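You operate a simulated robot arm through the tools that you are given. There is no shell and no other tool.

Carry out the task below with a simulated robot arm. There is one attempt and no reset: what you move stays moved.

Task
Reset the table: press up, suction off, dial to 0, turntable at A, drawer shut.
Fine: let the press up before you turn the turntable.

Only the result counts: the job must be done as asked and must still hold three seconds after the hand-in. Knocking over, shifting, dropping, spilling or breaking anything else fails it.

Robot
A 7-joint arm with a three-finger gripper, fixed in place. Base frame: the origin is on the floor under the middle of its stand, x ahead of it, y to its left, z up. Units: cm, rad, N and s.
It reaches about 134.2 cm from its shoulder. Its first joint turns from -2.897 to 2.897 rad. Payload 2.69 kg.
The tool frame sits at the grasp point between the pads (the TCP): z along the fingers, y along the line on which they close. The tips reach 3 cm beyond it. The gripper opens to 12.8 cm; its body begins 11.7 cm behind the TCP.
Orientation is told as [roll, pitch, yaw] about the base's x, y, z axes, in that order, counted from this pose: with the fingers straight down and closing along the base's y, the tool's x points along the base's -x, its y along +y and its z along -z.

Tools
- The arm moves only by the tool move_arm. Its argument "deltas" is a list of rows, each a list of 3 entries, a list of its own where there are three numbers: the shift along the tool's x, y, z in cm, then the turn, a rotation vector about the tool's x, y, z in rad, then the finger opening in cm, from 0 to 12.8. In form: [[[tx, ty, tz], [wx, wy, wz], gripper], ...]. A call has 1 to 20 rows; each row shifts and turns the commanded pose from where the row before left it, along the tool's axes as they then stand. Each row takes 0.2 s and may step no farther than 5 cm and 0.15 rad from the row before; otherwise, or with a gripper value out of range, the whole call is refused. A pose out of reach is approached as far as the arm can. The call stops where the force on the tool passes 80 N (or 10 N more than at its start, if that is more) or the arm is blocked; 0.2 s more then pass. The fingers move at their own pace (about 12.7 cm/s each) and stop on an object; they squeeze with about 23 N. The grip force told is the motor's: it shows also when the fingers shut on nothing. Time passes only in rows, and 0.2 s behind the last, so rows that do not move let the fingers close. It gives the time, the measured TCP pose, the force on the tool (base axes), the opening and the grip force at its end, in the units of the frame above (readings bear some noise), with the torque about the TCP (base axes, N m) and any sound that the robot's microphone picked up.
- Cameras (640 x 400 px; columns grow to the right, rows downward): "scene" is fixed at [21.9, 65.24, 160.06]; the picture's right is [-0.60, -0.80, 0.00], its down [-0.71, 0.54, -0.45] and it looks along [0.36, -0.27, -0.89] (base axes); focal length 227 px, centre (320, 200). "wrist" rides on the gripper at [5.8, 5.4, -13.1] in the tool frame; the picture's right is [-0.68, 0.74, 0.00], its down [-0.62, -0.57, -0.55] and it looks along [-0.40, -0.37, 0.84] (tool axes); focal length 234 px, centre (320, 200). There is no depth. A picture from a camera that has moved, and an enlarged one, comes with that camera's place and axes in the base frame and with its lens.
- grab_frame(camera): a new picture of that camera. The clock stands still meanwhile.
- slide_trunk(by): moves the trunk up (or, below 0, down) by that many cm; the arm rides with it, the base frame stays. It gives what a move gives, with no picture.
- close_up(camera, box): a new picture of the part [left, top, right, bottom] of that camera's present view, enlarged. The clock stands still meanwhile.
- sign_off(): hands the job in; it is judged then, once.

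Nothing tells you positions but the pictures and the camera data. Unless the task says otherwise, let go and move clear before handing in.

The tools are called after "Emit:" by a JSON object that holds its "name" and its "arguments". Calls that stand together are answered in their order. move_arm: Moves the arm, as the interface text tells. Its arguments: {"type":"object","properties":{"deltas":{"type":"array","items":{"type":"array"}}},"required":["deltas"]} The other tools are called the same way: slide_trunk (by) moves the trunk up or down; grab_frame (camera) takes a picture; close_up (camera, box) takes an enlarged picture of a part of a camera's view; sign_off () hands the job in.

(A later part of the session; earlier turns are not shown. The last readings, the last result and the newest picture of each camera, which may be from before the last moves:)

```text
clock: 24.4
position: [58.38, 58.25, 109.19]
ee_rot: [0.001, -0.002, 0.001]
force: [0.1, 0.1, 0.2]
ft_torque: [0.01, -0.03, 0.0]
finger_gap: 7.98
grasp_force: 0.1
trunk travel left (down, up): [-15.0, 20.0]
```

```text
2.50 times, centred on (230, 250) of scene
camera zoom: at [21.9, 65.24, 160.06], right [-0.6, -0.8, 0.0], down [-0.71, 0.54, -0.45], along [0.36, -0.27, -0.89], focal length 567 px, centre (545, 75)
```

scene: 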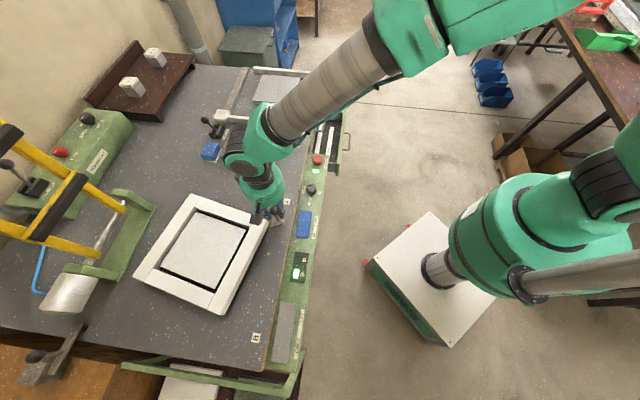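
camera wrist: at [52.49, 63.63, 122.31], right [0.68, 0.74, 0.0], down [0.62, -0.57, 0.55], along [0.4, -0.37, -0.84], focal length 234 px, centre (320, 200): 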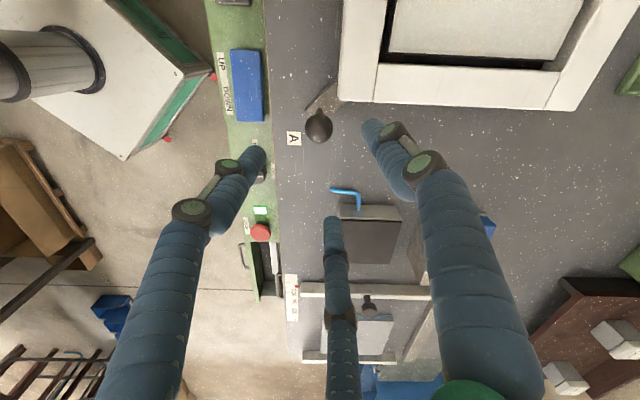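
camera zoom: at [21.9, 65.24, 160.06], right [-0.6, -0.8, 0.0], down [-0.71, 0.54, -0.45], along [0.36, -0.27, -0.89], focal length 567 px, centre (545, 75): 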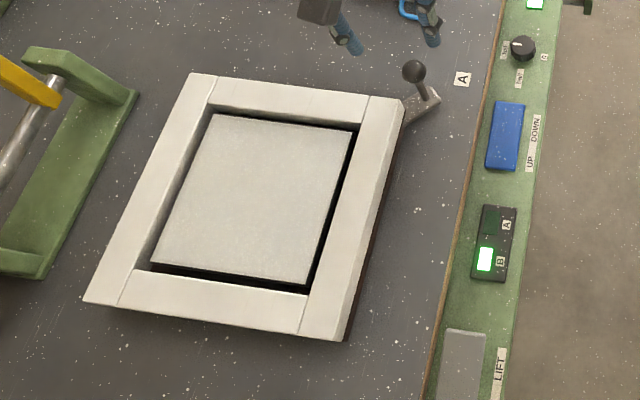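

Emit:
{"name": "close_up", "arguments": {"camera": "scene", "box": [20, 170, 280, 330]}}

Emit:
{"name": "close_up", "arguments": {"camera": "scene", "box": [180, 260, 340, 360]}}

Emit:
{"name": "close_up", "arguments": {"camera": "scene", "box": [220, 180, 380, 280]}}

Emit:
{"name": "close_up", "arguments": {"camera": "wrist", "box": [250, 50, 410, 150]}}

```text
2.46 times, centred on (150, 250) of scene
camera zoom: at [21.9, 65.24, 160.06], right [-0.6, -0.8, 0.0], down [-0.71, 0.54, -0.45], along [0.36, -0.27, -0.89], focal length 558 px, centre (738, 77)
```

zoom: 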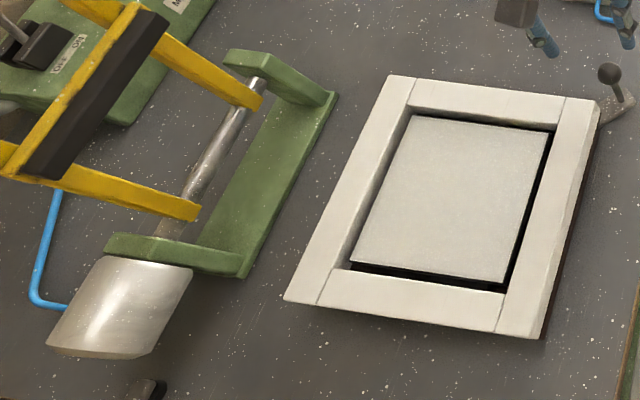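

```text
4.00 times, centred on (260, 310) of scene
camera zoom: at [21.9, 65.24, 160.06], right [-0.6, -0.8, 0.0], down [-0.71, 0.54, -0.45], along [0.36, -0.27, -0.89], focal length 906 px, centre (560, -240)
```

zoom: 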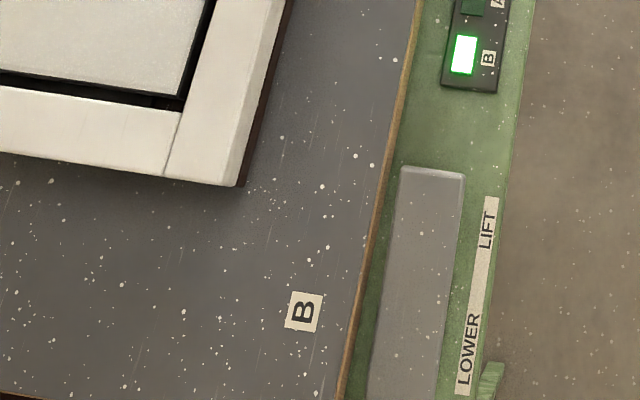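

```text
4.00 times, centred on (300, 230) of scene
camera zoom: at [21.9, 65.24, 160.06], right [-0.6, -0.8, 0.0], down [-0.71, 0.54, -0.45], along [0.36, -0.27, -0.89], focal length 906 px, centre (400, 80)
```

zoom: 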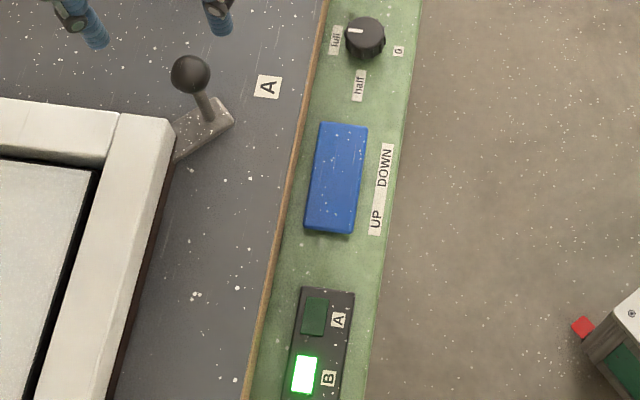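

```text
4.00 times, centred on (330, 100) of wrist
camera zoom: at [52.49, 63.63, 122.31], right [0.68, 0.74, 0.0], down [0.62, -0.57, 0.55], along [0.4, -0.37, -0.84], focal length 937 px, centre (280, 600)
```

zoom: 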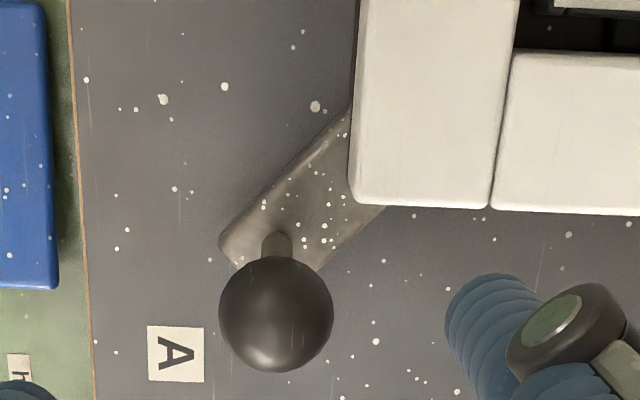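

The frame looks within about a degree of square, but the panel lamp still shows B and the knob may be a few degrees short of A. I'll close the fingers, come down on the -x side of the ball and push it gently toward A.

Emit:
{"name": "move_arm", "arguments": {"deltas": [[[1.8, 0.2, 0], [0, 0, 0], 4], [[1.8, 0.2, 0], [0, 0, 0], 0], [[1.8, 0.2, 0], [0, 0, 0], 0], [[0, 0, 3], [0, 0, 0], 0], [[0, 0, 3], [0, 0, 0], 0], [[0, 0, 3], [0, 0, 0], 0], [[0, 0, 3.2], [0, 0, 0], 0], [[0, 0, 0], [0, 0, 0], 0]]}}

Emit:
{"name": "grab_frame", "arguments": {"camera": "wrist"}}

Emit:
{"name": "close_up", "arguments": {"camera": "scene", "box": [200, 170, 330, 260]}}

```text
clock: 26.2
position: [53.01, 58.88, 96.81]
ee_rot: [0.0, 0.0, -0.001]
force: [0.0, 0.4, -1.2]
ft_torque: [-0.04, 0.05, 0.02]
finger_gap: 0.21
grasp_force: 22.9
trunk travel left (down, up): [-15.0, 20.0]
```

```text
taken
camera wrist: at [47.15, 64.19, 109.84], right [0.68, 0.74, 0.0], down [0.62, -0.57, 0.55], along [0.4, -0.37, -0.84], focal length 234 px, centre (320, 200)
```

wrist: 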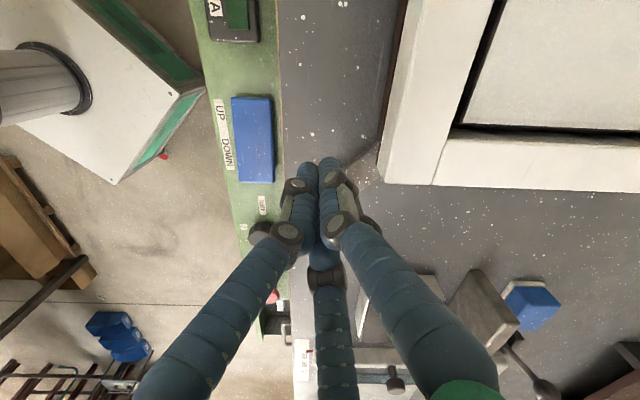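

```text
4.44 times, centred on (265, 215) of scene
camera zoom: at [21.9, 65.24, 160.06], right [-0.6, -0.8, 0.0], down [-0.71, 0.54, -0.45], along [0.36, -0.27, -0.89], focal length 1007 px, centre (564, 133)
```

zoom: 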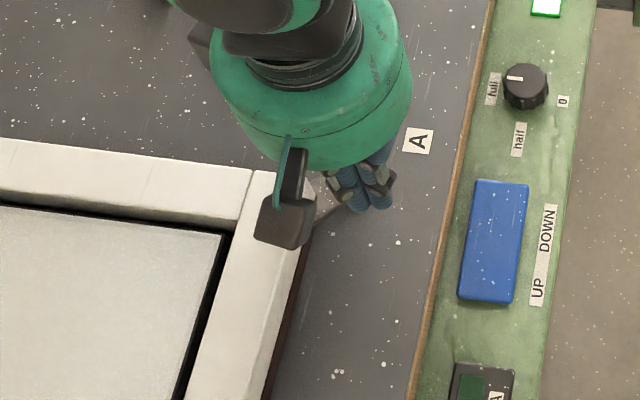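

Emit:
{"name": "move_arm", "arguments": {"deltas": [[[-0.5, 0, 0], [0, 0, 0], 0], [[-0.5, 0, 0], [0, 0, 0], 0], [[-0.4, 0, 0], [0, 0, 0], 0], [[0, 0, 0], [0, 0, 0], 0]]}}

```text
clock: 27.2
position: [54.37, 58.66, 96.83]
ee_rot: [-0.001, -0.001, 0.001]
force: [0.2, 0.4, -0.1]
ft_torque: [0.01, -0.04, 0.01]
finger_gap: 0.25
grasp_force: 22.8
trunk travel left (down, up): [-15.0, 20.0]
```

Emit:
{"name": "move_arm", "arguments": {"deltas": [[[-0.4, 0, 0], [0, 0, 0], 0], [[-0.4, 0, 0], [0, 0, 0], 0], [[0, 0, 0], [0, 0, 0], 0]]}}

Emit:
{"name": "close_up", "arguments": {"camera": "scene", "box": [200, 170, 330, 260]}}

```text
clock: 28.0
position: [54.8, 58.78, 96.82]
ee_rot: [-0.001, 0.002, 0.0]
force: [-35.6, -2.1, 4.7]
ft_torque: [-0.11, 0.0, -0.22]
finger_gap: 0.19
grasp_force: 23.3
trunk travel left (down, up): [-15.0, 20.0]
```

```text
4.44 times, centred on (265, 215) of scene
camera zoom: at [21.9, 65.24, 160.06], right [-0.6, -0.8, 0.0], down [-0.71, 0.54, -0.45], along [0.36, -0.27, -0.89], focal length 1007 px, centre (564, 133)
```

zoom: 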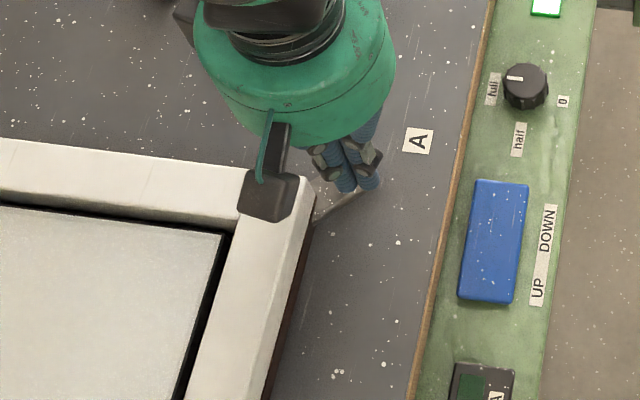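

Emit:
{"name": "move_arm", "arguments": {"deltas": [[[-0.3, 0, 0], [0, 0, 0], 0], [[0, 0, 0], [0, 0, 0], 0]]}}

Emit:
{"name": "close_up", "arguments": {"camera": "scene", "box": [200, 170, 330, 260]}}

Emit:
{"name": "close_up", "arguments": {"camera": "scene", "box": [120, 170, 340, 330]}}

```text
clock: 28.6
position: [54.71, 58.74, 96.91]
ee_rot: [-0.003, 0.002, -0.001]
force: [-71.1, -0.9, 3.9]
ft_torque: [0.04, 0.08, -0.39]
finger_gap: 0.22
grasp_force: 23.1
trunk travel left (down, up): [-15.0, 20.0]
```

```text
4.44 times, centred on (265, 215) of scene
camera zoom: at [21.9, 65.24, 160.06], right [-0.6, -0.8, 0.0], down [-0.71, 0.54, -0.45], along [0.36, -0.27, -0.89], focal length 1007 px, centre (564, 133)
```

zoom: 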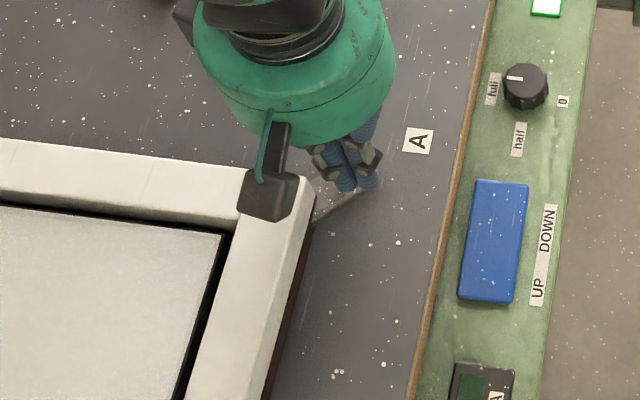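

```text
2.50 times, centred on (230, 250) of scene
camera zoom: at [21.9, 65.24, 160.06], right [-0.6, -0.8, 0.0], down [-0.71, 0.54, -0.45], along [0.36, -0.27, -0.89], focal length 567 px, centre (545, 75)
```

zoom: 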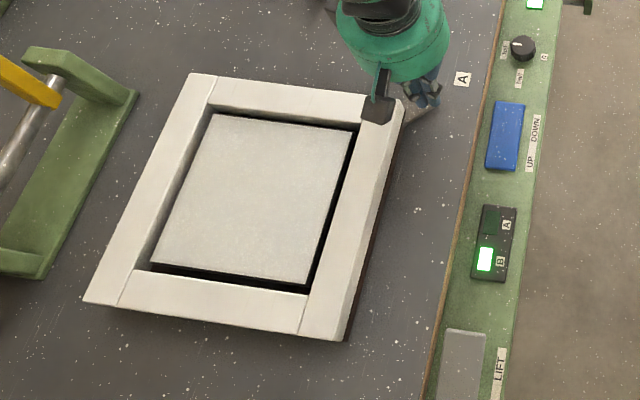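

The knob doesn't move under 71 N, and the frame lines up with its starting square, so the turntable is hard against its A stop. I'll back off, rise, and look at the A/B lamp panel up close.

Emit:
{"name": "move_arm", "arguments": {"deltas": [[[1.0, 0, 0], [0, 0, 0], 0], [[1.5, 0, 0], [0, 0, 0], 0], [[0, 0, -4], [0, 0, 0], 0], [[0, 0, -4], [0, 0, 0], 0], [[0, 0, -4], [0, 0, 0], 0], [[2, -2, 0], [0, 0, 0], 0], [[2, -2, 0], [0, 0, 0], 0], [[2, -1, 0], [0, 0, 0], 0], [[0, 0, 0], [0, 0, 0], 0]]}}

Emit:
{"name": "grab_frame", "arguments": {"camera": "wrist"}}

Emit:
{"name": "grab_frame", "arguments": {"camera": "scene"}}

```text
clock: 30.6
position: [46.98, 53.72, 108.82]
ee_rot: [0.0, 0.001, -0.001]
force: [-0.4, 0.0, 0.0]
ft_torque: [0.03, -0.02, 0.02]
finger_gap: 0.23
grasp_force: 23.3
trunk travel left (down, up): [-15.0, 20.0]
```

```text
taken
camera wrist: at [41.05, 59.16, 121.86], right [0.68, 0.74, 0.0], down [0.62, -0.57, 0.55], along [0.4, -0.37, -0.84], focal length 234 px, centre (320, 200)
```

wrist: 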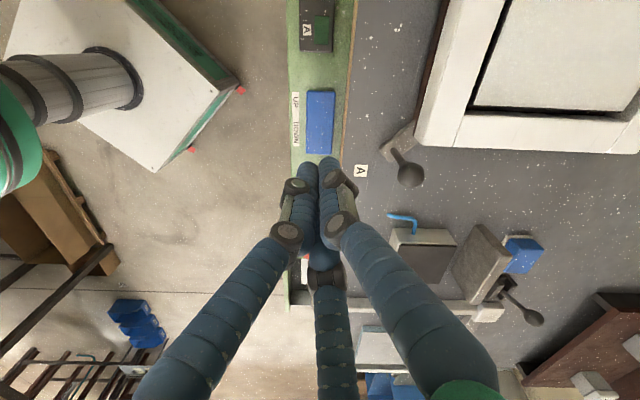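

```text
taken
```

scene: 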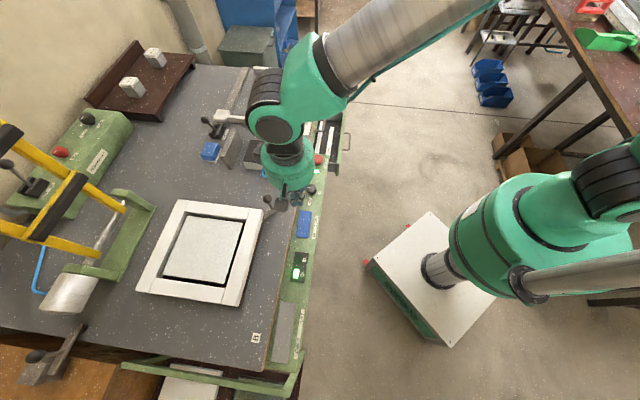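

The frame is square again, the knob is at the A mark, and nothing moved when I let go. The panel lamp still shows B, so I'll check it again later. Next I'll go above the red Suction button with the fingers closed.

Emit:
{"name": "move_arm", "arguments": {"deltas": [[[-2.7, -2.81, 1.0], [0, 0, 0], 0], [[-2.7, -2.81, 1.0], [0, 0, 0], 0], [[-2.7, -2.81, 1.0], [0, 0, 0], 0], [[-2.7, -2.81, 1.0], [0, 0, 0], 0], [[-2.7, -2.81, 1.0], [0, 0, 0], 0], [[-2.7, -2.81, 1.0], [0, 0, 0], 0], [[-2.7, -2.81, 1.0], [0, 0, 0], 0], [[-2.7, -2.81, 1.0], [0, 0, 0], 0], [[0, 0, 0], [0, 0, 0], 0]]}}

Emit:
{"name": "grab_frame", "arguments": {"camera": "wrist"}}

Emit:
{"name": "close_up", "arguments": {"camera": "wrist", "box": [240, 0, 400, 200]}}

Emit:
{"name": "close_up", "arguments": {"camera": "scene", "box": [220, 180, 380, 280]}}

```text
clock: 32.6
position: [68.58, 31.37, 100.84]
ee_rot: [-0.001, 0.002, 0.001]
force: [0.6, -0.6, -0.1]
ft_torque: [0.02, 0.06, -0.01]
finger_gap: 0.2
grasp_force: 22.9
trunk travel left (down, up): [-15.0, 20.0]
```

```text
taken
camera wrist: at [62.66, 36.79, 113.93], right [0.68, 0.74, 0.0], down [0.62, -0.57, 0.55], along [0.4, -0.37, -0.84], focal length 234 px, centre (320, 200)
```

wrist: 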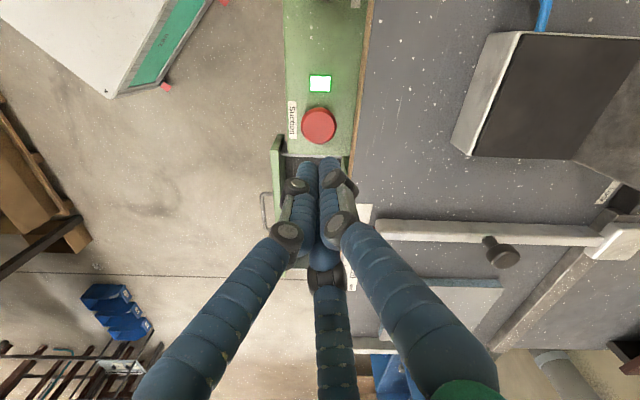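

```text
2.00 times, centred on (320, 100) of wrist
camera zoom: at [62.66, 36.79, 113.93], right [0.68, 0.74, 0.0], down [0.62, -0.57, 0.55], along [0.4, -0.37, -0.84], focal length 468 px, centre (320, 400)
```

zoom: 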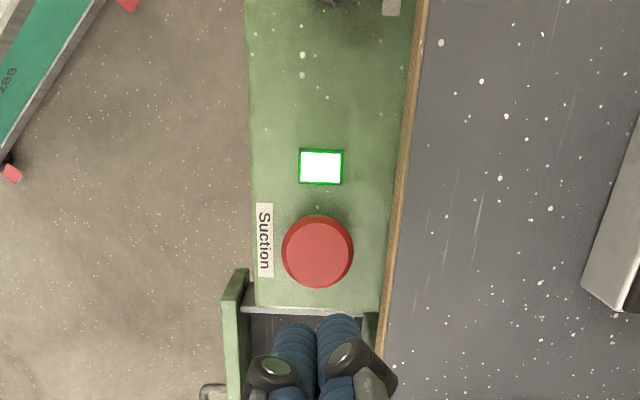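

```text
4.00 times, centred on (300, 230) of scene
camera zoom: at [21.9, 65.24, 160.06], right [-0.6, -0.8, 0.0], down [-0.71, 0.54, -0.45], along [0.36, -0.27, -0.89], focal length 906 px, centre (400, 80)
```

zoom: 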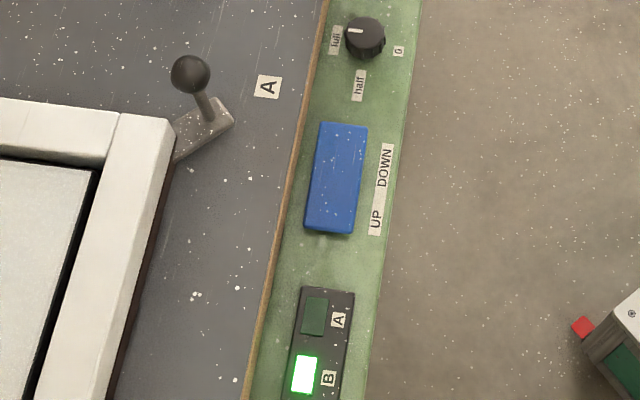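

The button is right under the tips at about (68.7, 31.0, 83.3), and its lamp is lit. I'll go down to just above it, then press.

Emit:
{"name": "move_arm", "arguments": {"deltas": [[[0, -0.2, 4], [0, 0, 0], 0], [[0, 0, 4], [0, 0, 0], 0], [[0, 0, 4], [0, 0, 0], 0], [[0, 0, 1.2], [0, 0, 0], 0], [[0, 0, 0], [0, 0, 0], 0]]}}

Emit:
{"name": "close_up", "arguments": {"camera": "wrist", "box": [240, 60, 400, 220]}}

```text
clock: 33.8
position: [68.58, 31.18, 87.45]
ee_rot: [0.0, 0.0, 0.001]
force: [0.2, 0.3, -0.6]
ft_torque: [-0.05, 0.0, 0.03]
finger_gap: 0.22
grasp_force: 23.1
trunk travel left (down, up): [-15.0, 20.0]
```

```text
2.50 times, centred on (320, 140) of wrist
camera zoom: at [62.67, 36.58, 100.56], right [0.68, 0.74, 0.0], down [0.62, -0.57, 0.55], along [0.4, -0.37, -0.84], focal length 585 px, centre (320, 350)
```

zoom: 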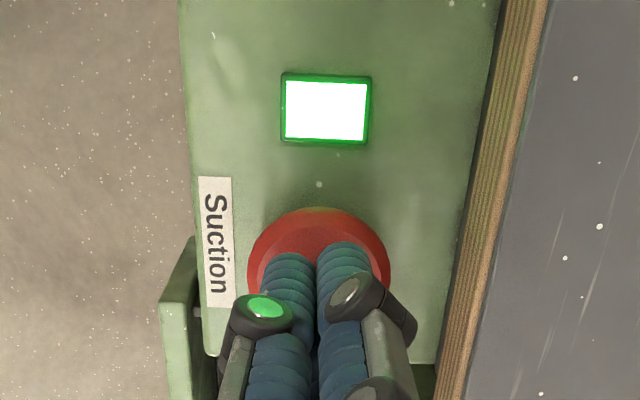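

Emit:
{"name": "move_arm", "arguments": {"deltas": [[[0, 0, 0.5], [0, 0, 0], 0], [[0, 0, 0.4], [0, 0, 0], 0], [[0, 0, 0.4], [0, 0, 0], 0], [[0, 0, 0], [0, 0, 0], 0]]}}

Emit:
{"name": "close_up", "arguments": {"camera": "wrist", "box": [240, 60, 400, 220]}}

```text
clock: 34.8
position: [68.52, 31.18, 86.33]
ee_rot: [0.0, -0.001, 0.0]
force: [0.2, 0.2, 1.8]
ft_torque: [-0.04, 0.03, 0.02]
finger_gap: 0.58
grasp_force: 31.0
trunk travel left (down, up): [-15.0, 20.0]
```

```text
2.50 times, centred on (320, 140) of wrist
camera zoom: at [62.7, 36.54, 99.37], right [0.68, 0.74, 0.0], down [0.62, -0.57, 0.55], along [0.4, -0.37, -0.84], focal length 585 px, centre (320, 350)
```

zoom: 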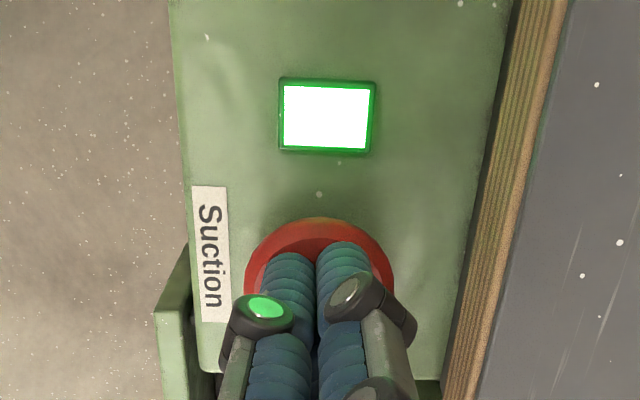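

Emit:
{"name": "move_arm", "arguments": {"deltas": [[[0, 0, 0.3], [0, 0, 0], 0], [[0, 0, 0.3], [0, 0, 0], 0], [[0, 0, 0], [0, 0, 0], 0]]}}

Emit:
{"name": "close_up", "arguments": {"camera": "wrist", "box": [240, 60, 400, 220]}}

```text
clock: 35.6
position: [68.59, 31.08, 85.74]
ee_rot: [0.0, -0.003, -0.002]
force: [-1.9, -4.4, 14.8]
ft_torque: [-0.12, 0.1, -0.02]
finger_gap: 0.59
grasp_force: 31.3
trunk travel left (down, up): [-15.0, 20.0]
heard: click
```

```text
2.50 times, centred on (320, 140) of wrist
camera zoom: at [62.7, 36.53, 98.86], right [0.68, 0.74, 0.0], down [0.62, -0.57, 0.55], along [0.41, -0.37, -0.84], focal length 585 px, centre (320, 350)
```

zoom: 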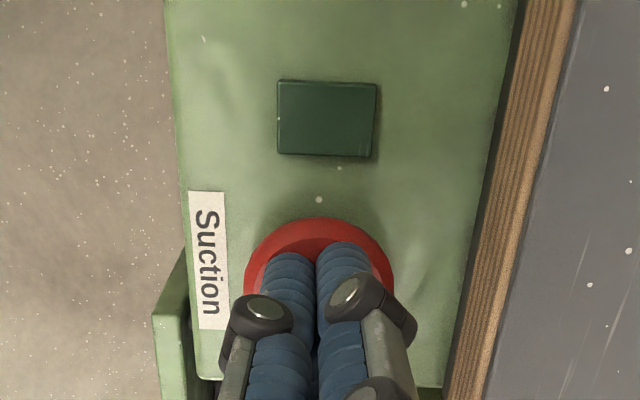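

A click, and the suction lamp went dark. I'll lift straight off and confirm it stays off, then look at the dial.

Emit:
{"name": "move_arm", "arguments": {"deltas": [[[0, 0, -1.0], [0, 0, 0], 0], [[0, 0, -3.0], [0, 0, 0], 0], [[0, 0, -4], [0, 0, 0], 0], [[0, 0, -4], [0, 0, 0], 0], [[2.5, 2.6, -1], [0, 0, 0], 0], [[2.5, 2.6, 0], [0, 0, 0], 0], [[2.5, 2.6, 0], [0, 0, 0], 0], [[2.4, 2.7, 0], [0, 0, 0], 0], [[0, 0, 0], [0, 0, 0], 0]]}}

Emit:
{"name": "grab_frame", "arguments": {"camera": "wrist"}}

Emit:
{"name": "close_up", "arguments": {"camera": "wrist", "box": [260, 60, 400, 180]}}

Emit:
{"name": "close_up", "arguments": {"camera": "scene", "box": [240, 100, 400, 200]}}

Emit:
{"name": "grab_frame", "arguments": {"camera": "scene"}}

```text
clock: 37.6
position: [58.52, 41.82, 98.75]
ee_rot: [0.0, 0.001, 0.001]
force: [-0.4, 0.3, -0.3]
ft_torque: [-0.01, -0.05, 0.01]
finger_gap: 0.19
grasp_force: 30.9
trunk travel left (down, up): [-15.0, 20.0]
```

```text
taken
camera wrist: at [52.6, 47.29, 111.71], right [0.68, 0.74, 0.0], down [0.62, -0.57, 0.55], along [0.4, -0.37, -0.84], focal length 234 px, centre (320, 200)
```

wrist: 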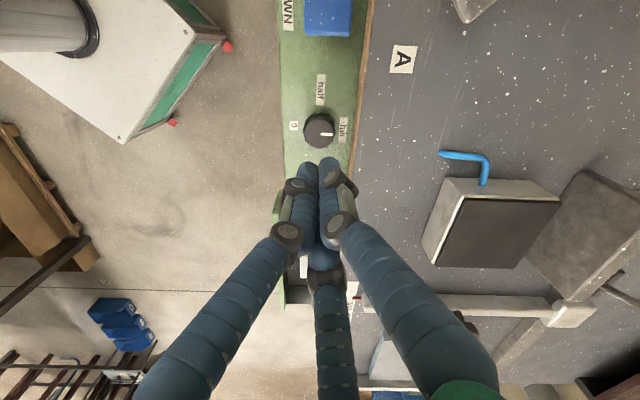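

```text
3.33 times, centred on (330, 120) of wrist
camera zoom: at [52.6, 47.29, 111.71], right [0.68, 0.74, 0.0], down [0.62, -0.57, 0.55], along [0.4, -0.37, -0.84], focal length 781 px, centre (287, 467)
```

zoom: 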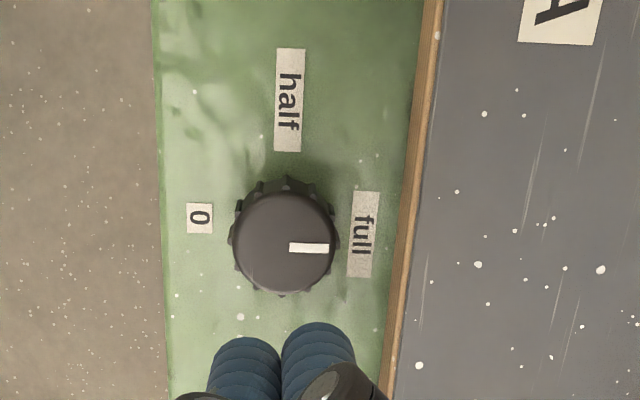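

```text
4.00 times, centred on (320, 150) of scene
camera zoom: at [21.9, 65.24, 160.06], right [-0.6, -0.8, 0.0], down [-0.71, 0.54, -0.45], along [0.36, -0.27, -0.89], focal length 906 px, centre (320, 400)
```

zoom: 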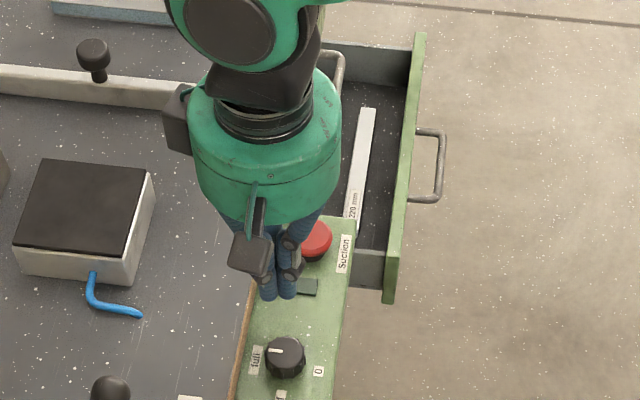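

```text
taken
```

scene: 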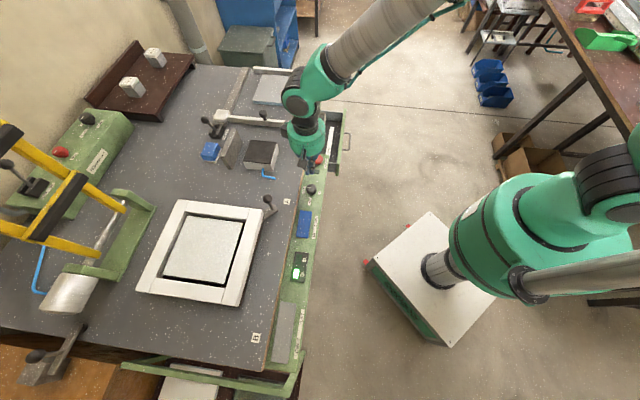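

The suction lamp stays off. The dial is at about (58.9, 41.6), roughly 4 cm wide and 2 cm high, and points at full. It must turn counter-clockwise (seen from above) through half to 0. The table edge is only 4 cm away, so I'll turn it in short strokes with no finger pointing at the edge. First I'll open, yaw and come to just above it.

Emit:
{"name": "move_arm", "arguments": {"deltas": [[[-0.34, -0.2, 0], [0, 0, 0.08], 4], [[0, 0, 2], [0, 0, 0.08], 5.5], [[0, 0, 3], [0, 0, 0], 5.5], [[0, 0, 3], [0, 0, 0], 5.5], [[0, 0, 1.2], [0, 0, 0], 5.5], [[0, 0, 0], [0, 0, 0], 5.5]]}}

Emit:
{"name": "grab_frame", "arguments": {"camera": "wrist"}}

Emit:
{"name": "close_up", "arguments": {"camera": "wrist", "box": [240, 90, 400, 250]}}

Emit:
{"name": "close_up", "arguments": {"camera": "scene", "box": [260, 140, 360, 220]}}

```text
clock: 39.0
position: [59.01, 41.53, 89.65]
ee_rot: [0.0, 0.002, -0.16]
force: [-0.6, 1.1, -0.3]
ft_torque: [-0.02, 0.01, 0.0]
finger_gap: 5.54
grasp_force: 0.0
trunk travel left (down, up): [-15.0, 20.0]
```

```text
taken
camera wrist: at [54.08, 47.76, 102.74], right [0.79, 0.62, 0.0], down [0.52, -0.66, 0.55], along [0.34, -0.43, -0.84], focal length 234 px, centre (320, 200)
```

wrist: 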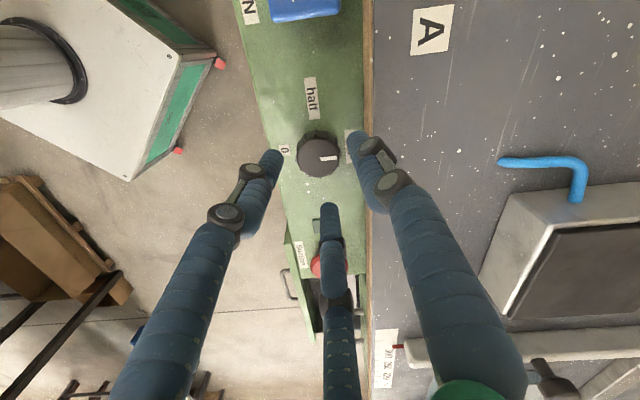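

```text
2.50 times, centred on (320, 170) of wrist
camera zoom: at [54.08, 47.76, 102.74], right [0.79, 0.62, 0.0], down [0.52, -0.66, 0.55], along [0.34, -0.43, -0.84], focal length 585 px, centre (320, 275)
```

zoom: 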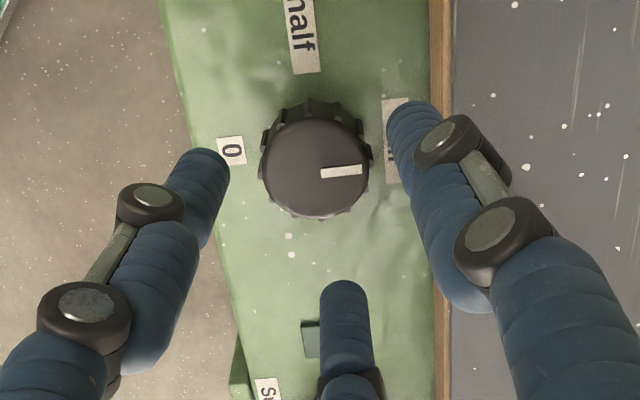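

```text
5.00 times, centred on (310, 180) of scene
camera zoom: at [21.9, 65.24, 160.06], right [-0.6, -0.8, 0.0], down [-0.71, 0.54, -0.45], along [0.36, -0.27, -0.89], focal length 1133 px, centre (370, 300)
```

zoom: 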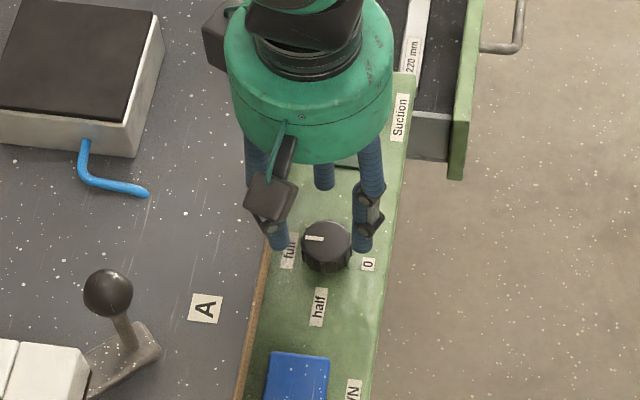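

The fingers straddle the dial well, with small clearance to the table edge. I'll shift about 0.4 cm to centre on it, narrow the opening and go down so the tips stay just above the rail.

Emit:
{"name": "move_arm", "arguments": {"deltas": [[[-0.26, -0.36, 0], [0, 0, 0], 5.0], [[0, 0, 1.5], [0, 0, 0], 5.0], [[0, 0, 1.5], [0, 0, 0], 5.0], [[0, 0, 1.0], [0, 0, 0], 5.0], [[0, 0, 0.5], [0, 0, 0], 5.0], [[0, 0, 0], [0, 0, 0], 5.0]]}}

Emit:
{"name": "close_up", "arguments": {"camera": "wrist", "box": [240, 90, 400, 250]}}

Emit:
{"name": "close_up", "arguments": {"camera": "scene", "box": [260, 140, 360, 220]}}

```text
clock: 40.4
position: [59.18, 41.08, 85.16]
ee_rot: [-0.001, 0.0, -0.161]
force: [-1.0, -0.7, 1.1]
ft_torque: [0.02, -0.03, 0.01]
finger_gap: 5.0
grasp_force: 0.1
trunk travel left (down, up): [-15.0, 20.0]
```

```text
2.50 times, centred on (320, 170) of wrist
camera zoom: at [54.2, 47.38, 98.12], right [0.79, 0.62, 0.0], down [0.52, -0.66, 0.55], along [0.34, -0.43, -0.84], focal length 585 px, centre (320, 275)
```

zoom: 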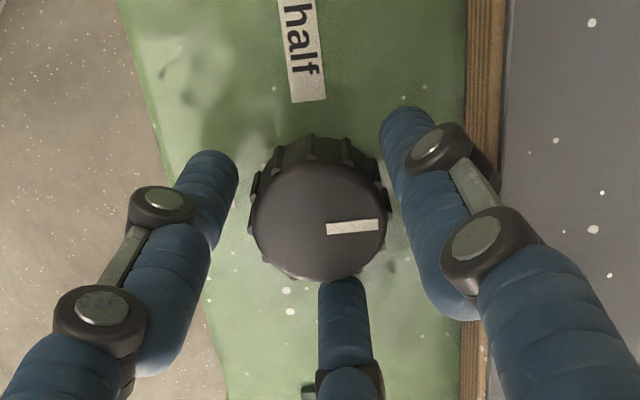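

```text
5.00 times, centred on (310, 180) of scene
camera zoom: at [21.9, 65.24, 160.06], right [-0.6, -0.8, 0.0], down [-0.71, 0.54, -0.45], along [0.36, -0.27, -0.89], focal length 1133 px, centre (370, 300)
```

zoom: 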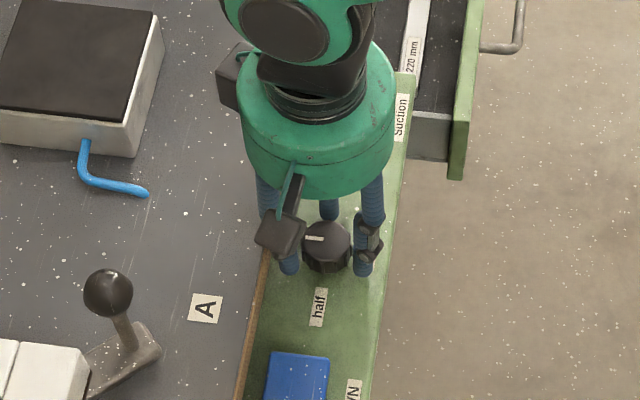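

The dial is inside the three fingers with no contact yet. I'll lower a touch and close.

Emit:
{"name": "move_arm", "arguments": {"deltas": [[[0, 0, 0.3], [0, 0, 0], 5.0], [[0, 0, 0], [0, 0, 0], 4.0], [[0, 0, 0], [0, 0, 0], 3.0], [[0, 0, 0], [0, 0, 0], 3.0]]}}

Emit:
{"name": "close_up", "arguments": {"camera": "wrist", "box": [240, 90, 400, 250]}}

```text
clock: 41.4
position: [59.15, 41.21, 84.83]
ee_rot: [-0.001, 0.001, -0.161]
force: [-2.7, 2.8, 0.6]
ft_torque: [0.16, 0.02, -0.01]
finger_gap: 3.9
grasp_force: 44.3
trunk travel left (down, up): [-15.0, 20.0]
```

```text
2.50 times, centred on (320, 170) of wrist
camera zoom: at [54.23, 47.39, 97.85], right [0.79, 0.62, 0.0], down [0.52, -0.66, 0.55], along [0.34, -0.43, -0.84], focal length 585 px, centre (320, 275)
```

zoom: 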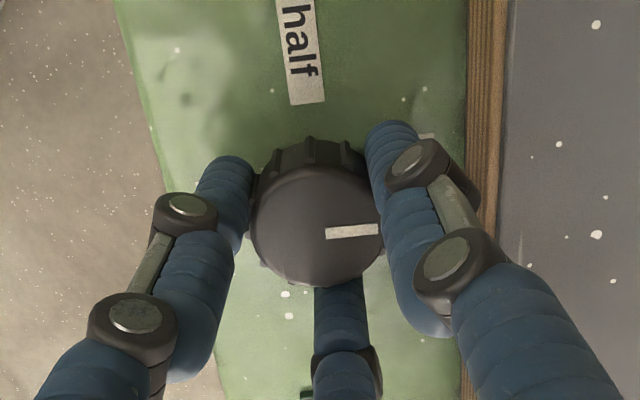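

A centred grip at 3.9 cm with almost no side force. I'll turn it counter-clockwise, starting with a small stroke.

Emit:
{"name": "move_arm", "arguments": {"deltas": [[[0, 0, 0], [0, 0, -0.1], 3.0], [[0, 0, 0], [0, 0, -0.1], 3.0], [[0, 0, 0], [0, 0, -0.1], 3.0], [[0, 0, 0], [0, 0, -0.1], 3.0], [[0, 0, 0], [0, 0, 0], 3.0]]}}

Emit:
{"name": "close_up", "arguments": {"camera": "wrist", "box": [240, 90, 400, 250]}}

```text
clock: 42.6
position: [59.18, 41.27, 84.76]
ee_rot: [0.0, -0.002, 0.242]
force: [-4.0, 21.2, 5.8]
ft_torque: [0.68, 0.24, -0.03]
finger_gap: 3.89
grasp_force: 45.6
trunk travel left (down, up): [-15.0, 20.0]
```

```text
2.50 times, centred on (320, 170) of wrist
camera zoom: at [52.19, 45.04, 97.84], right [0.48, 0.88, 0.0], down [0.73, -0.4, 0.55], along [0.48, -0.26, -0.84], focal length 585 px, centre (320, 275)
```

zoom: 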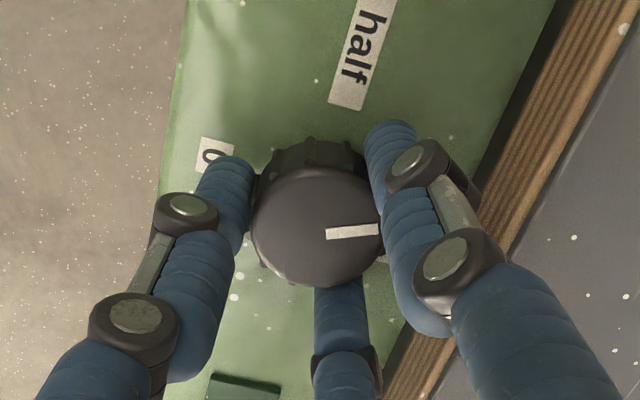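

The dial turns with the hand. Continuing the stroke.

Emit:
{"name": "move_arm", "arguments": {"deltas": [[[0, 0.1, 0], [0, 0, -0.1], 3.0], [[0, 0.1, 0], [0, 0, -0.1], 3.0], [[0, 0, 0], [0, 0, -0.1], 3.0], [[0, 0, 0], [0, 0, -0.1], 3.0], [[0, 0, 0], [0, 0, 0], 3.0]]}}

Emit:
{"name": "close_up", "arguments": {"camera": "wrist", "box": [240, 90, 400, 250]}}

```text
clock: 43.8
position: [58.96, 41.2, 84.76]
ee_rot: [-0.002, 0.0, 0.643]
force: [-8.2, 6.5, 19.8]
ft_torque: [-0.06, 0.47, -0.03]
finger_gap: 3.73
grasp_force: 44.5
trunk travel left (down, up): [-15.0, 20.0]
```

```text
2.50 times, centred on (320, 170) of wrist
camera zoom: at [51.08, 42.11, 97.8], right [0.1, 0.99, 0.0], down [0.83, -0.08, 0.55], along [0.55, -0.06, -0.84], focal length 585 px, centre (320, 275)
```

zoom: 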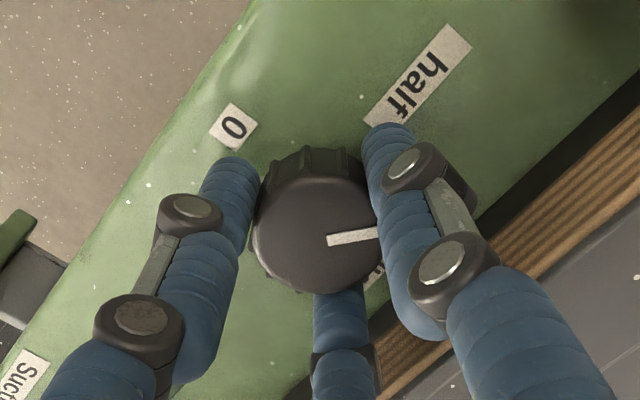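

The dial has turned about 45° and points at the "full"-to-"half" midway. I'll release, lift just clear, and yaw back for the next stroke.

Emit:
{"name": "move_arm", "arguments": {"deltas": [[[0, 0, 0], [0, 0, 0], 4.8], [[0, 0, 0], [0, 0, 0], 4.8], [[0, 0, -2], [0, 0, 0], 4.8], [[0, 0, -2.2], [0, 0, 0], 5], [[0, 0, 0], [0, 0, 0.135], 5], [[0, 0, 0], [0, 0, 0.135], 5], [[0, 0, 0], [0, 0, 0.135], 5], [[0, 0, 0], [0, 0, 0.135], 5], [[0, 0, 0], [0, 0, 0.135], 5], [[0, 0, 0], [0, 0, 0.135], 5], [[0, 0, 0], [0, 0, 0], 5]]}}

Emit:
{"name": "close_up", "arguments": {"camera": "wrist", "box": [240, 90, 400, 250]}}

Emit:
{"name": "close_up", "arguments": {"camera": "scene", "box": [260, 140, 360, 220]}}

```text
clock: 46.2
position: [58.98, 41.14, 89.03]
ee_rot: [0.0, -0.001, -0.171]
force: [-0.1, 0.6, -0.3]
ft_torque: [0.03, 0.03, 0.01]
finger_gap: 5.01
grasp_force: 0.1
trunk travel left (down, up): [-15.0, 20.0]
```

```text
2.50 times, centred on (320, 170) of wrist
camera zoom: at [54.19, 47.58, 101.97], right [0.79, 0.61, 0.0], down [0.51, -0.66, 0.55], along [0.34, -0.43, -0.84], focal length 585 px, centre (320, 275)
```

zoom: 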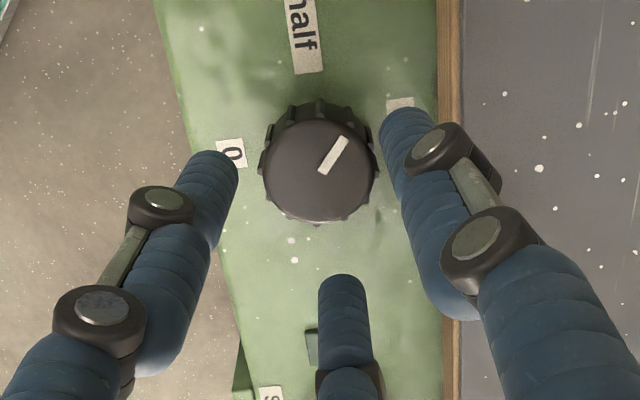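

```text
5.00 times, centred on (310, 180) of scene
camera zoom: at [21.9, 65.24, 160.06], right [-0.6, -0.8, 0.0], down [-0.71, 0.54, -0.45], along [0.36, -0.27, -0.89], focal length 1133 px, centre (370, 300)
```

zoom: 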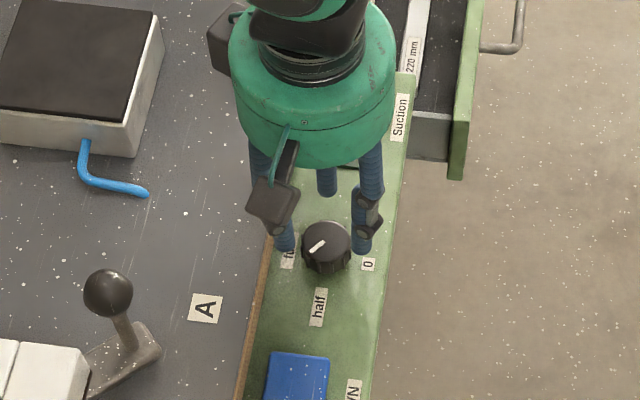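

The dial is now about halfway between full and half and stayed there. I'll go down for the second stroke.

Emit:
{"name": "move_arm", "arguments": {"deltas": [[[-0.16, 0.08, 1.5], [0, 0, 0], 5.0], [[0, 0, 1.5], [0, 0, 0], 5.0], [[0, 0, 0.9], [0, 0, 0], 5.0], [[0, 0, 0.4], [0, 0, 0], 5.0], [[0, 0, 0], [0, 0, 0], 4.0], [[0, 0, 0], [0, 0, 0], 3.0], [[0, 0, 0], [0, 0, 0], 3.0]]}}

Emit:
{"name": "close_up", "arguments": {"camera": "wrist", "box": [240, 90, 400, 250]}}

```text
clock: 47.8
position: [58.83, 41.2, 84.65]
ee_rot: [-0.003, 0.002, -0.172]
force: [-28.4, 6.6, 0.6]
ft_torque: [0.23, 1.21, -0.01]
finger_gap: 3.73
grasp_force: 45.5
trunk travel left (down, up): [-15.0, 20.0]
```

```text
2.50 times, centred on (320, 170) of wrist
camera zoom: at [54.15, 47.61, 97.65], right [0.79, 0.61, 0.0], down [0.51, -0.66, 0.55], along [0.33, -0.44, -0.84], focal length 585 px, centre (320, 275)
```

zoom: 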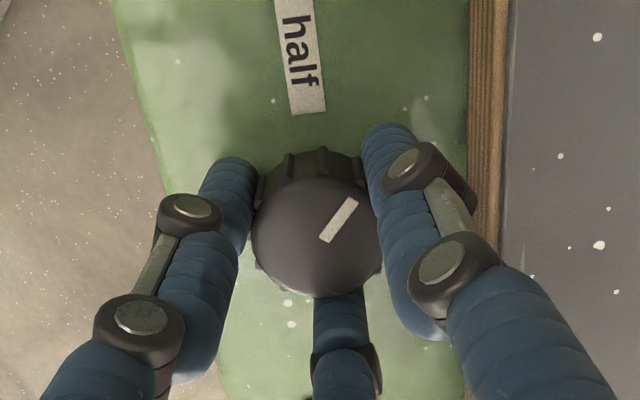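

Emit:
{"name": "move_arm", "arguments": {"deltas": [[[0.25, 0, 0], [0, 0, -0.1], 3.0], [[0, 0, 0], [0, 0, -0.1], 3.0], [[0, 0, 0], [0, 0, -0.1], 3.0], [[0, 0, 0], [0, 0, -0.1], 3.0], [[0, 0, 0], [0, 0, -0.1], 3.0], [[0, 0, 0], [0, 0, -0.1], 3.0], [[0, 0, 0], [0, 0, -0.1], 3.0], [[0, 0, 0], [0, 0, -0.1], 3.0], [[0, 0, 0], [0, 0, 0], 3.0]]}}

Emit:
{"name": "close_up", "arguments": {"camera": "wrist", "box": [240, 90, 400, 250]}}

```text
clock: 49.8
position: [58.95, 41.34, 84.54]
ee_rot: [0.0, 0.001, 0.632]
force: [-11.6, -13.6, -12.3]
ft_torque: [-0.34, 0.23, 0.01]
finger_gap: 3.69
grasp_force: 45.3
trunk travel left (down, up): [-15.0, 20.0]
```

```text
2.50 times, centred on (320, 170) of wrist
camera zoom: at [51.1, 42.2, 97.67], right [0.11, 0.99, 0.0], down [0.83, -0.09, 0.55], along [0.54, -0.06, -0.84], focal length 585 px, centre (320, 275)
```

zoom: 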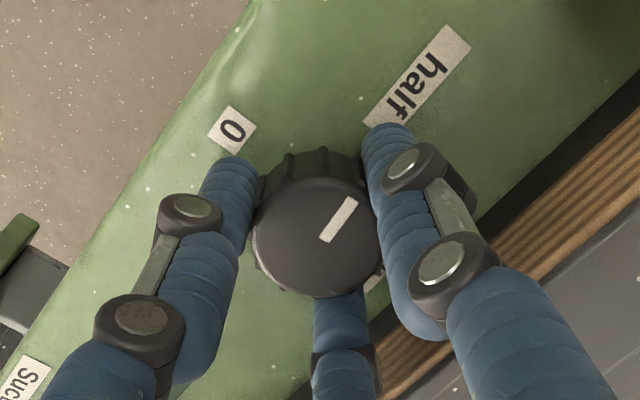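

Now it points at half. I'll release, lift, yaw back and go down for the third stroke.

Emit:
{"name": "move_arm", "arguments": {"deltas": [[[0, 0, 0], [0, 0, 0], 4.8], [[0, 0, 0], [0, 0, 0], 4.8], [[0, 0, -2], [0, 0, 0], 4.8], [[0, 0, -2.2], [0, 0, 0], 5], [[0, 0, 0], [0, 0, 0.135], 5], [[0, 0, 0], [0, 0, 0.135], 5], [[0, 0, 0], [0, 0, 0.135], 5], [[0, 0, 0], [0, 0, 0.135], 5], [[0, 0, 0], [0, 0, 0.135], 5], [[0, 0, 0], [0, 0, 0.135], 5], [[0, 0, 0], [0, 0, 0], 5]]}}

Emit:
{"name": "close_up", "arguments": {"camera": "wrist", "box": [240, 90, 400, 250]}}

```text
clock: 52.2
position: [59.02, 41.25, 88.82]
ee_rot: [0.0, 0.0, -0.179]
force: [-0.3, -0.1, -0.2]
ft_torque: [-0.05, -0.02, 0.03]
finger_gap: 5.01
grasp_force: 0.0
trunk travel left (down, up): [-15.0, 20.0]
```

```text
2.50 times, centred on (320, 170) of wrist
camera zoom: at [54.24, 47.65, 101.87], right [0.8, 0.6, 0.0], down [0.5, -0.67, 0.55], along [0.33, -0.44, -0.84], focal length 585 px, centre (320, 275)
```

zoom: 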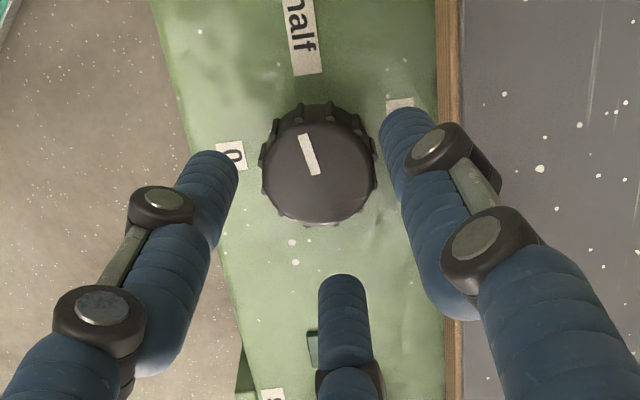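

Emit:
{"name": "move_arm", "arguments": {"deltas": [[[0.1, -0.05, 1.5], [0, 0, 0], 5.0], [[0, 0, 1.5], [0, 0, 0], 5.0], [[0, 0, 0.8], [0, 0, 0], 5.0], [[0, 0, 0.3], [0, 0, 0], 5.0], [[0, 0, 0], [0, 0, 0], 4.0], [[0, 0, 0], [0, 0, 0], 3.0], [[0, 0, 0], [0, 0, 0], 3.0]]}}

```text
clock: 53.8
position: [58.97, 41.33, 84.72]
ee_rot: [-0.001, 0.001, -0.177]
force: [-1.5, -4.2, -0.2]
ft_torque: [-0.1, 0.05, 0.0]
finger_gap: 3.76
grasp_force: 12.6
trunk travel left (down, up): [-15.0, 20.0]
```

Emit:
{"name": "move_arm", "arguments": {"deltas": [[[0, 0, 0], [0, 0, 0], 3.0], [[0, 0, 0], [0, 0, -0.1], 3.0], [[0, 0, 0], [0, 0, -0.1], 3.0], [[0, 0, 0], [0, 0, -0.1], 3.0], [[0, 0, 0], [0, 0, -0.1], 3.0], [[0, 0, 0], [0, 0, -0.1], 3.0], [[0, 0, 0], [0, 0, -0.1], 3.0], [[0, 0, 0], [0, 0, -0.1], 3.0], [[0, 0, 0], [0, 0, -0.1], 3.0], [[0, 0, 0], [0, 0, 0], 3.0]]}}

Emit:
{"name": "close_up", "arguments": {"camera": "wrist", "box": [240, 90, 400, 250]}}

```text
clock: 56.0
position: [58.93, 41.2, 84.7]
ee_rot: [0.0, 0.002, 0.625]
force: [11.4, -16.8, -7.2]
ft_torque: [-0.53, -0.28, -0.01]
finger_gap: 3.7
grasp_force: 45.4
trunk travel left (down, up): [-15.0, 20.0]
```

```text
2.50 times, centred on (320, 170) of wrist
camera zoom: at [51.1, 42.26, 97.74], right [0.12, 0.99, 0.0], down [0.83, -0.1, 0.55], along [0.54, -0.07, -0.84], focal length 585 px, centre (320, 275)
```

zoom: 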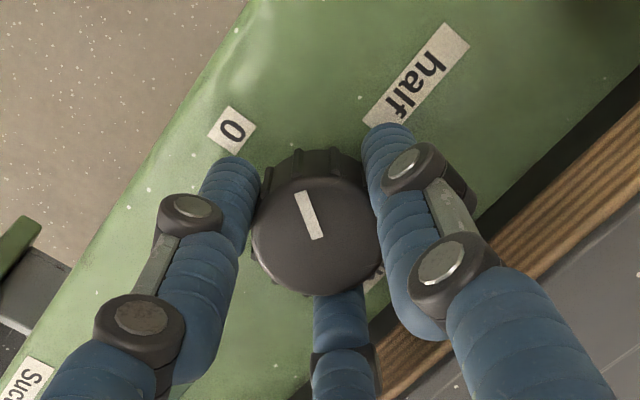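

Emit:
{"name": "move_arm", "arguments": {"deltas": [[[0, 0, 0], [0, 0, 0], 4.8], [[0, 0, 0], [0, 0, 0], 4.8], [[0, 0, -2], [0, 0, 0], 4.8], [[0, 0, -2.2], [0, 0, 0], 5], [[0, 0, 0], [0, 0, 0.135], 5], [[0, 0, 0], [0, 0, 0.135], 5], [[0, 0, 0], [0, 0, 0.135], 5], [[0, 0, 0], [0, 0, 0.135], 5], [[0, 0, 0], [0, 0, 0.135], 5], [[0, 0, 0], [0, 0, 0.135], 5], [[0, 0, 0], [0, 0, 0], 5]]}}

Emit:
{"name": "close_up", "arguments": {"camera": "wrist", "box": [240, 90, 400, 250]}}

Emit:
{"name": "close_up", "arguments": {"camera": "scene", "box": [260, 140, 360, 220]}}

```text
clock: 58.4
position: [58.96, 41.32, 89.03]
ee_rot: [0.0, -0.001, -0.19]
force: [0.5, -0.1, -0.2]
ft_torque: [-0.01, 0.01, -0.02]
finger_gap: 5.0
grasp_force: 0.1
trunk travel left (down, up): [-15.0, 20.0]
```

```text
2.50 times, centred on (320, 170) of wrist
camera zoom: at [54.15, 47.72, 102.02], right [0.8, 0.6, 0.0], down [0.5, -0.67, 0.55], along [0.33, -0.44, -0.84], focal length 585 px, centre (320, 275)
```

zoom: 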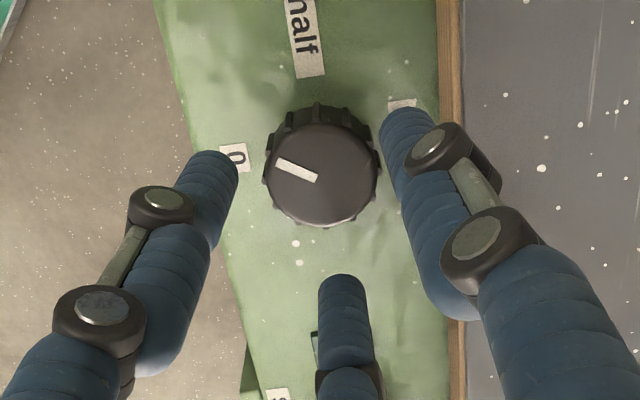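

```text
5.00 times, centred on (310, 180) of scene
camera zoom: at [21.9, 65.24, 160.06], right [-0.6, -0.8, 0.0], down [-0.71, 0.54, -0.45], along [0.36, -0.27, -0.89], focal length 1133 px, centre (370, 300)
```

zoom: 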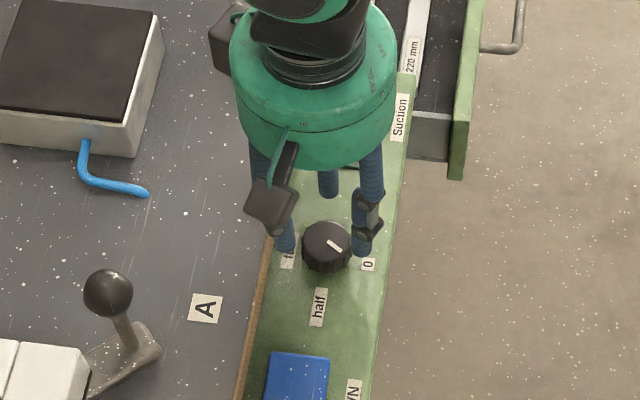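

About 32° remain to 0. I'll make one last stroke of that size.

Emit:
{"name": "move_arm", "arguments": {"deltas": [[[0, 0, 1.5], [0, 0, 0], 5.0], [[0, 0, 1.5], [0, 0, 0], 5.0], [[0, 0, 0.9], [0, 0, 0], 5.0], [[0, 0, 0.4], [0, 0, 0], 5.0], [[0, 0, 0], [0, 0, 0], 4.0], [[0, 0, 0], [0, 0, 0], 3.0], [[0, 0, 0], [0, 0, 0], 3.0], [[0, 0, 0], [0, 0, 0], 3.0]]}}

Emit:
{"name": "close_up", "arguments": {"camera": "wrist", "box": [240, 90, 400, 250]}}

```text
clock: 60.2
position: [58.96, 41.15, 84.66]
ee_rot: [0.0, 0.001, -0.187]
force: [10.0, -8.5, -0.6]
ft_torque: [-0.25, -0.49, 0.01]
finger_gap: 3.69
grasp_force: 44.8
trunk travel left (down, up): [-15.0, 20.0]
```

```text
2.50 times, centred on (320, 170) of wrist
camera zoom: at [54.24, 47.67, 97.71], right [0.8, 0.6, 0.0], down [0.5, -0.67, 0.55], along [0.33, -0.44, -0.84], focal length 585 px, centre (320, 275)
```

zoom: 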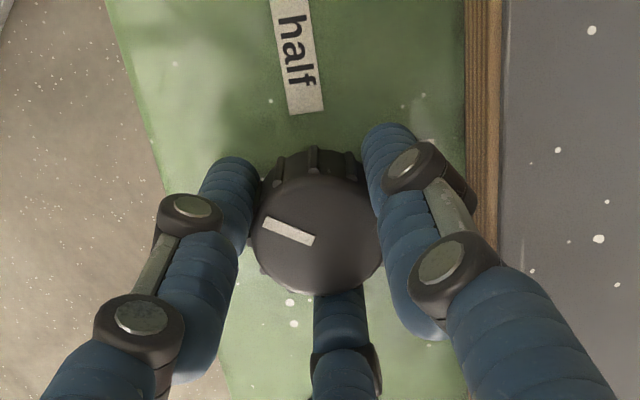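

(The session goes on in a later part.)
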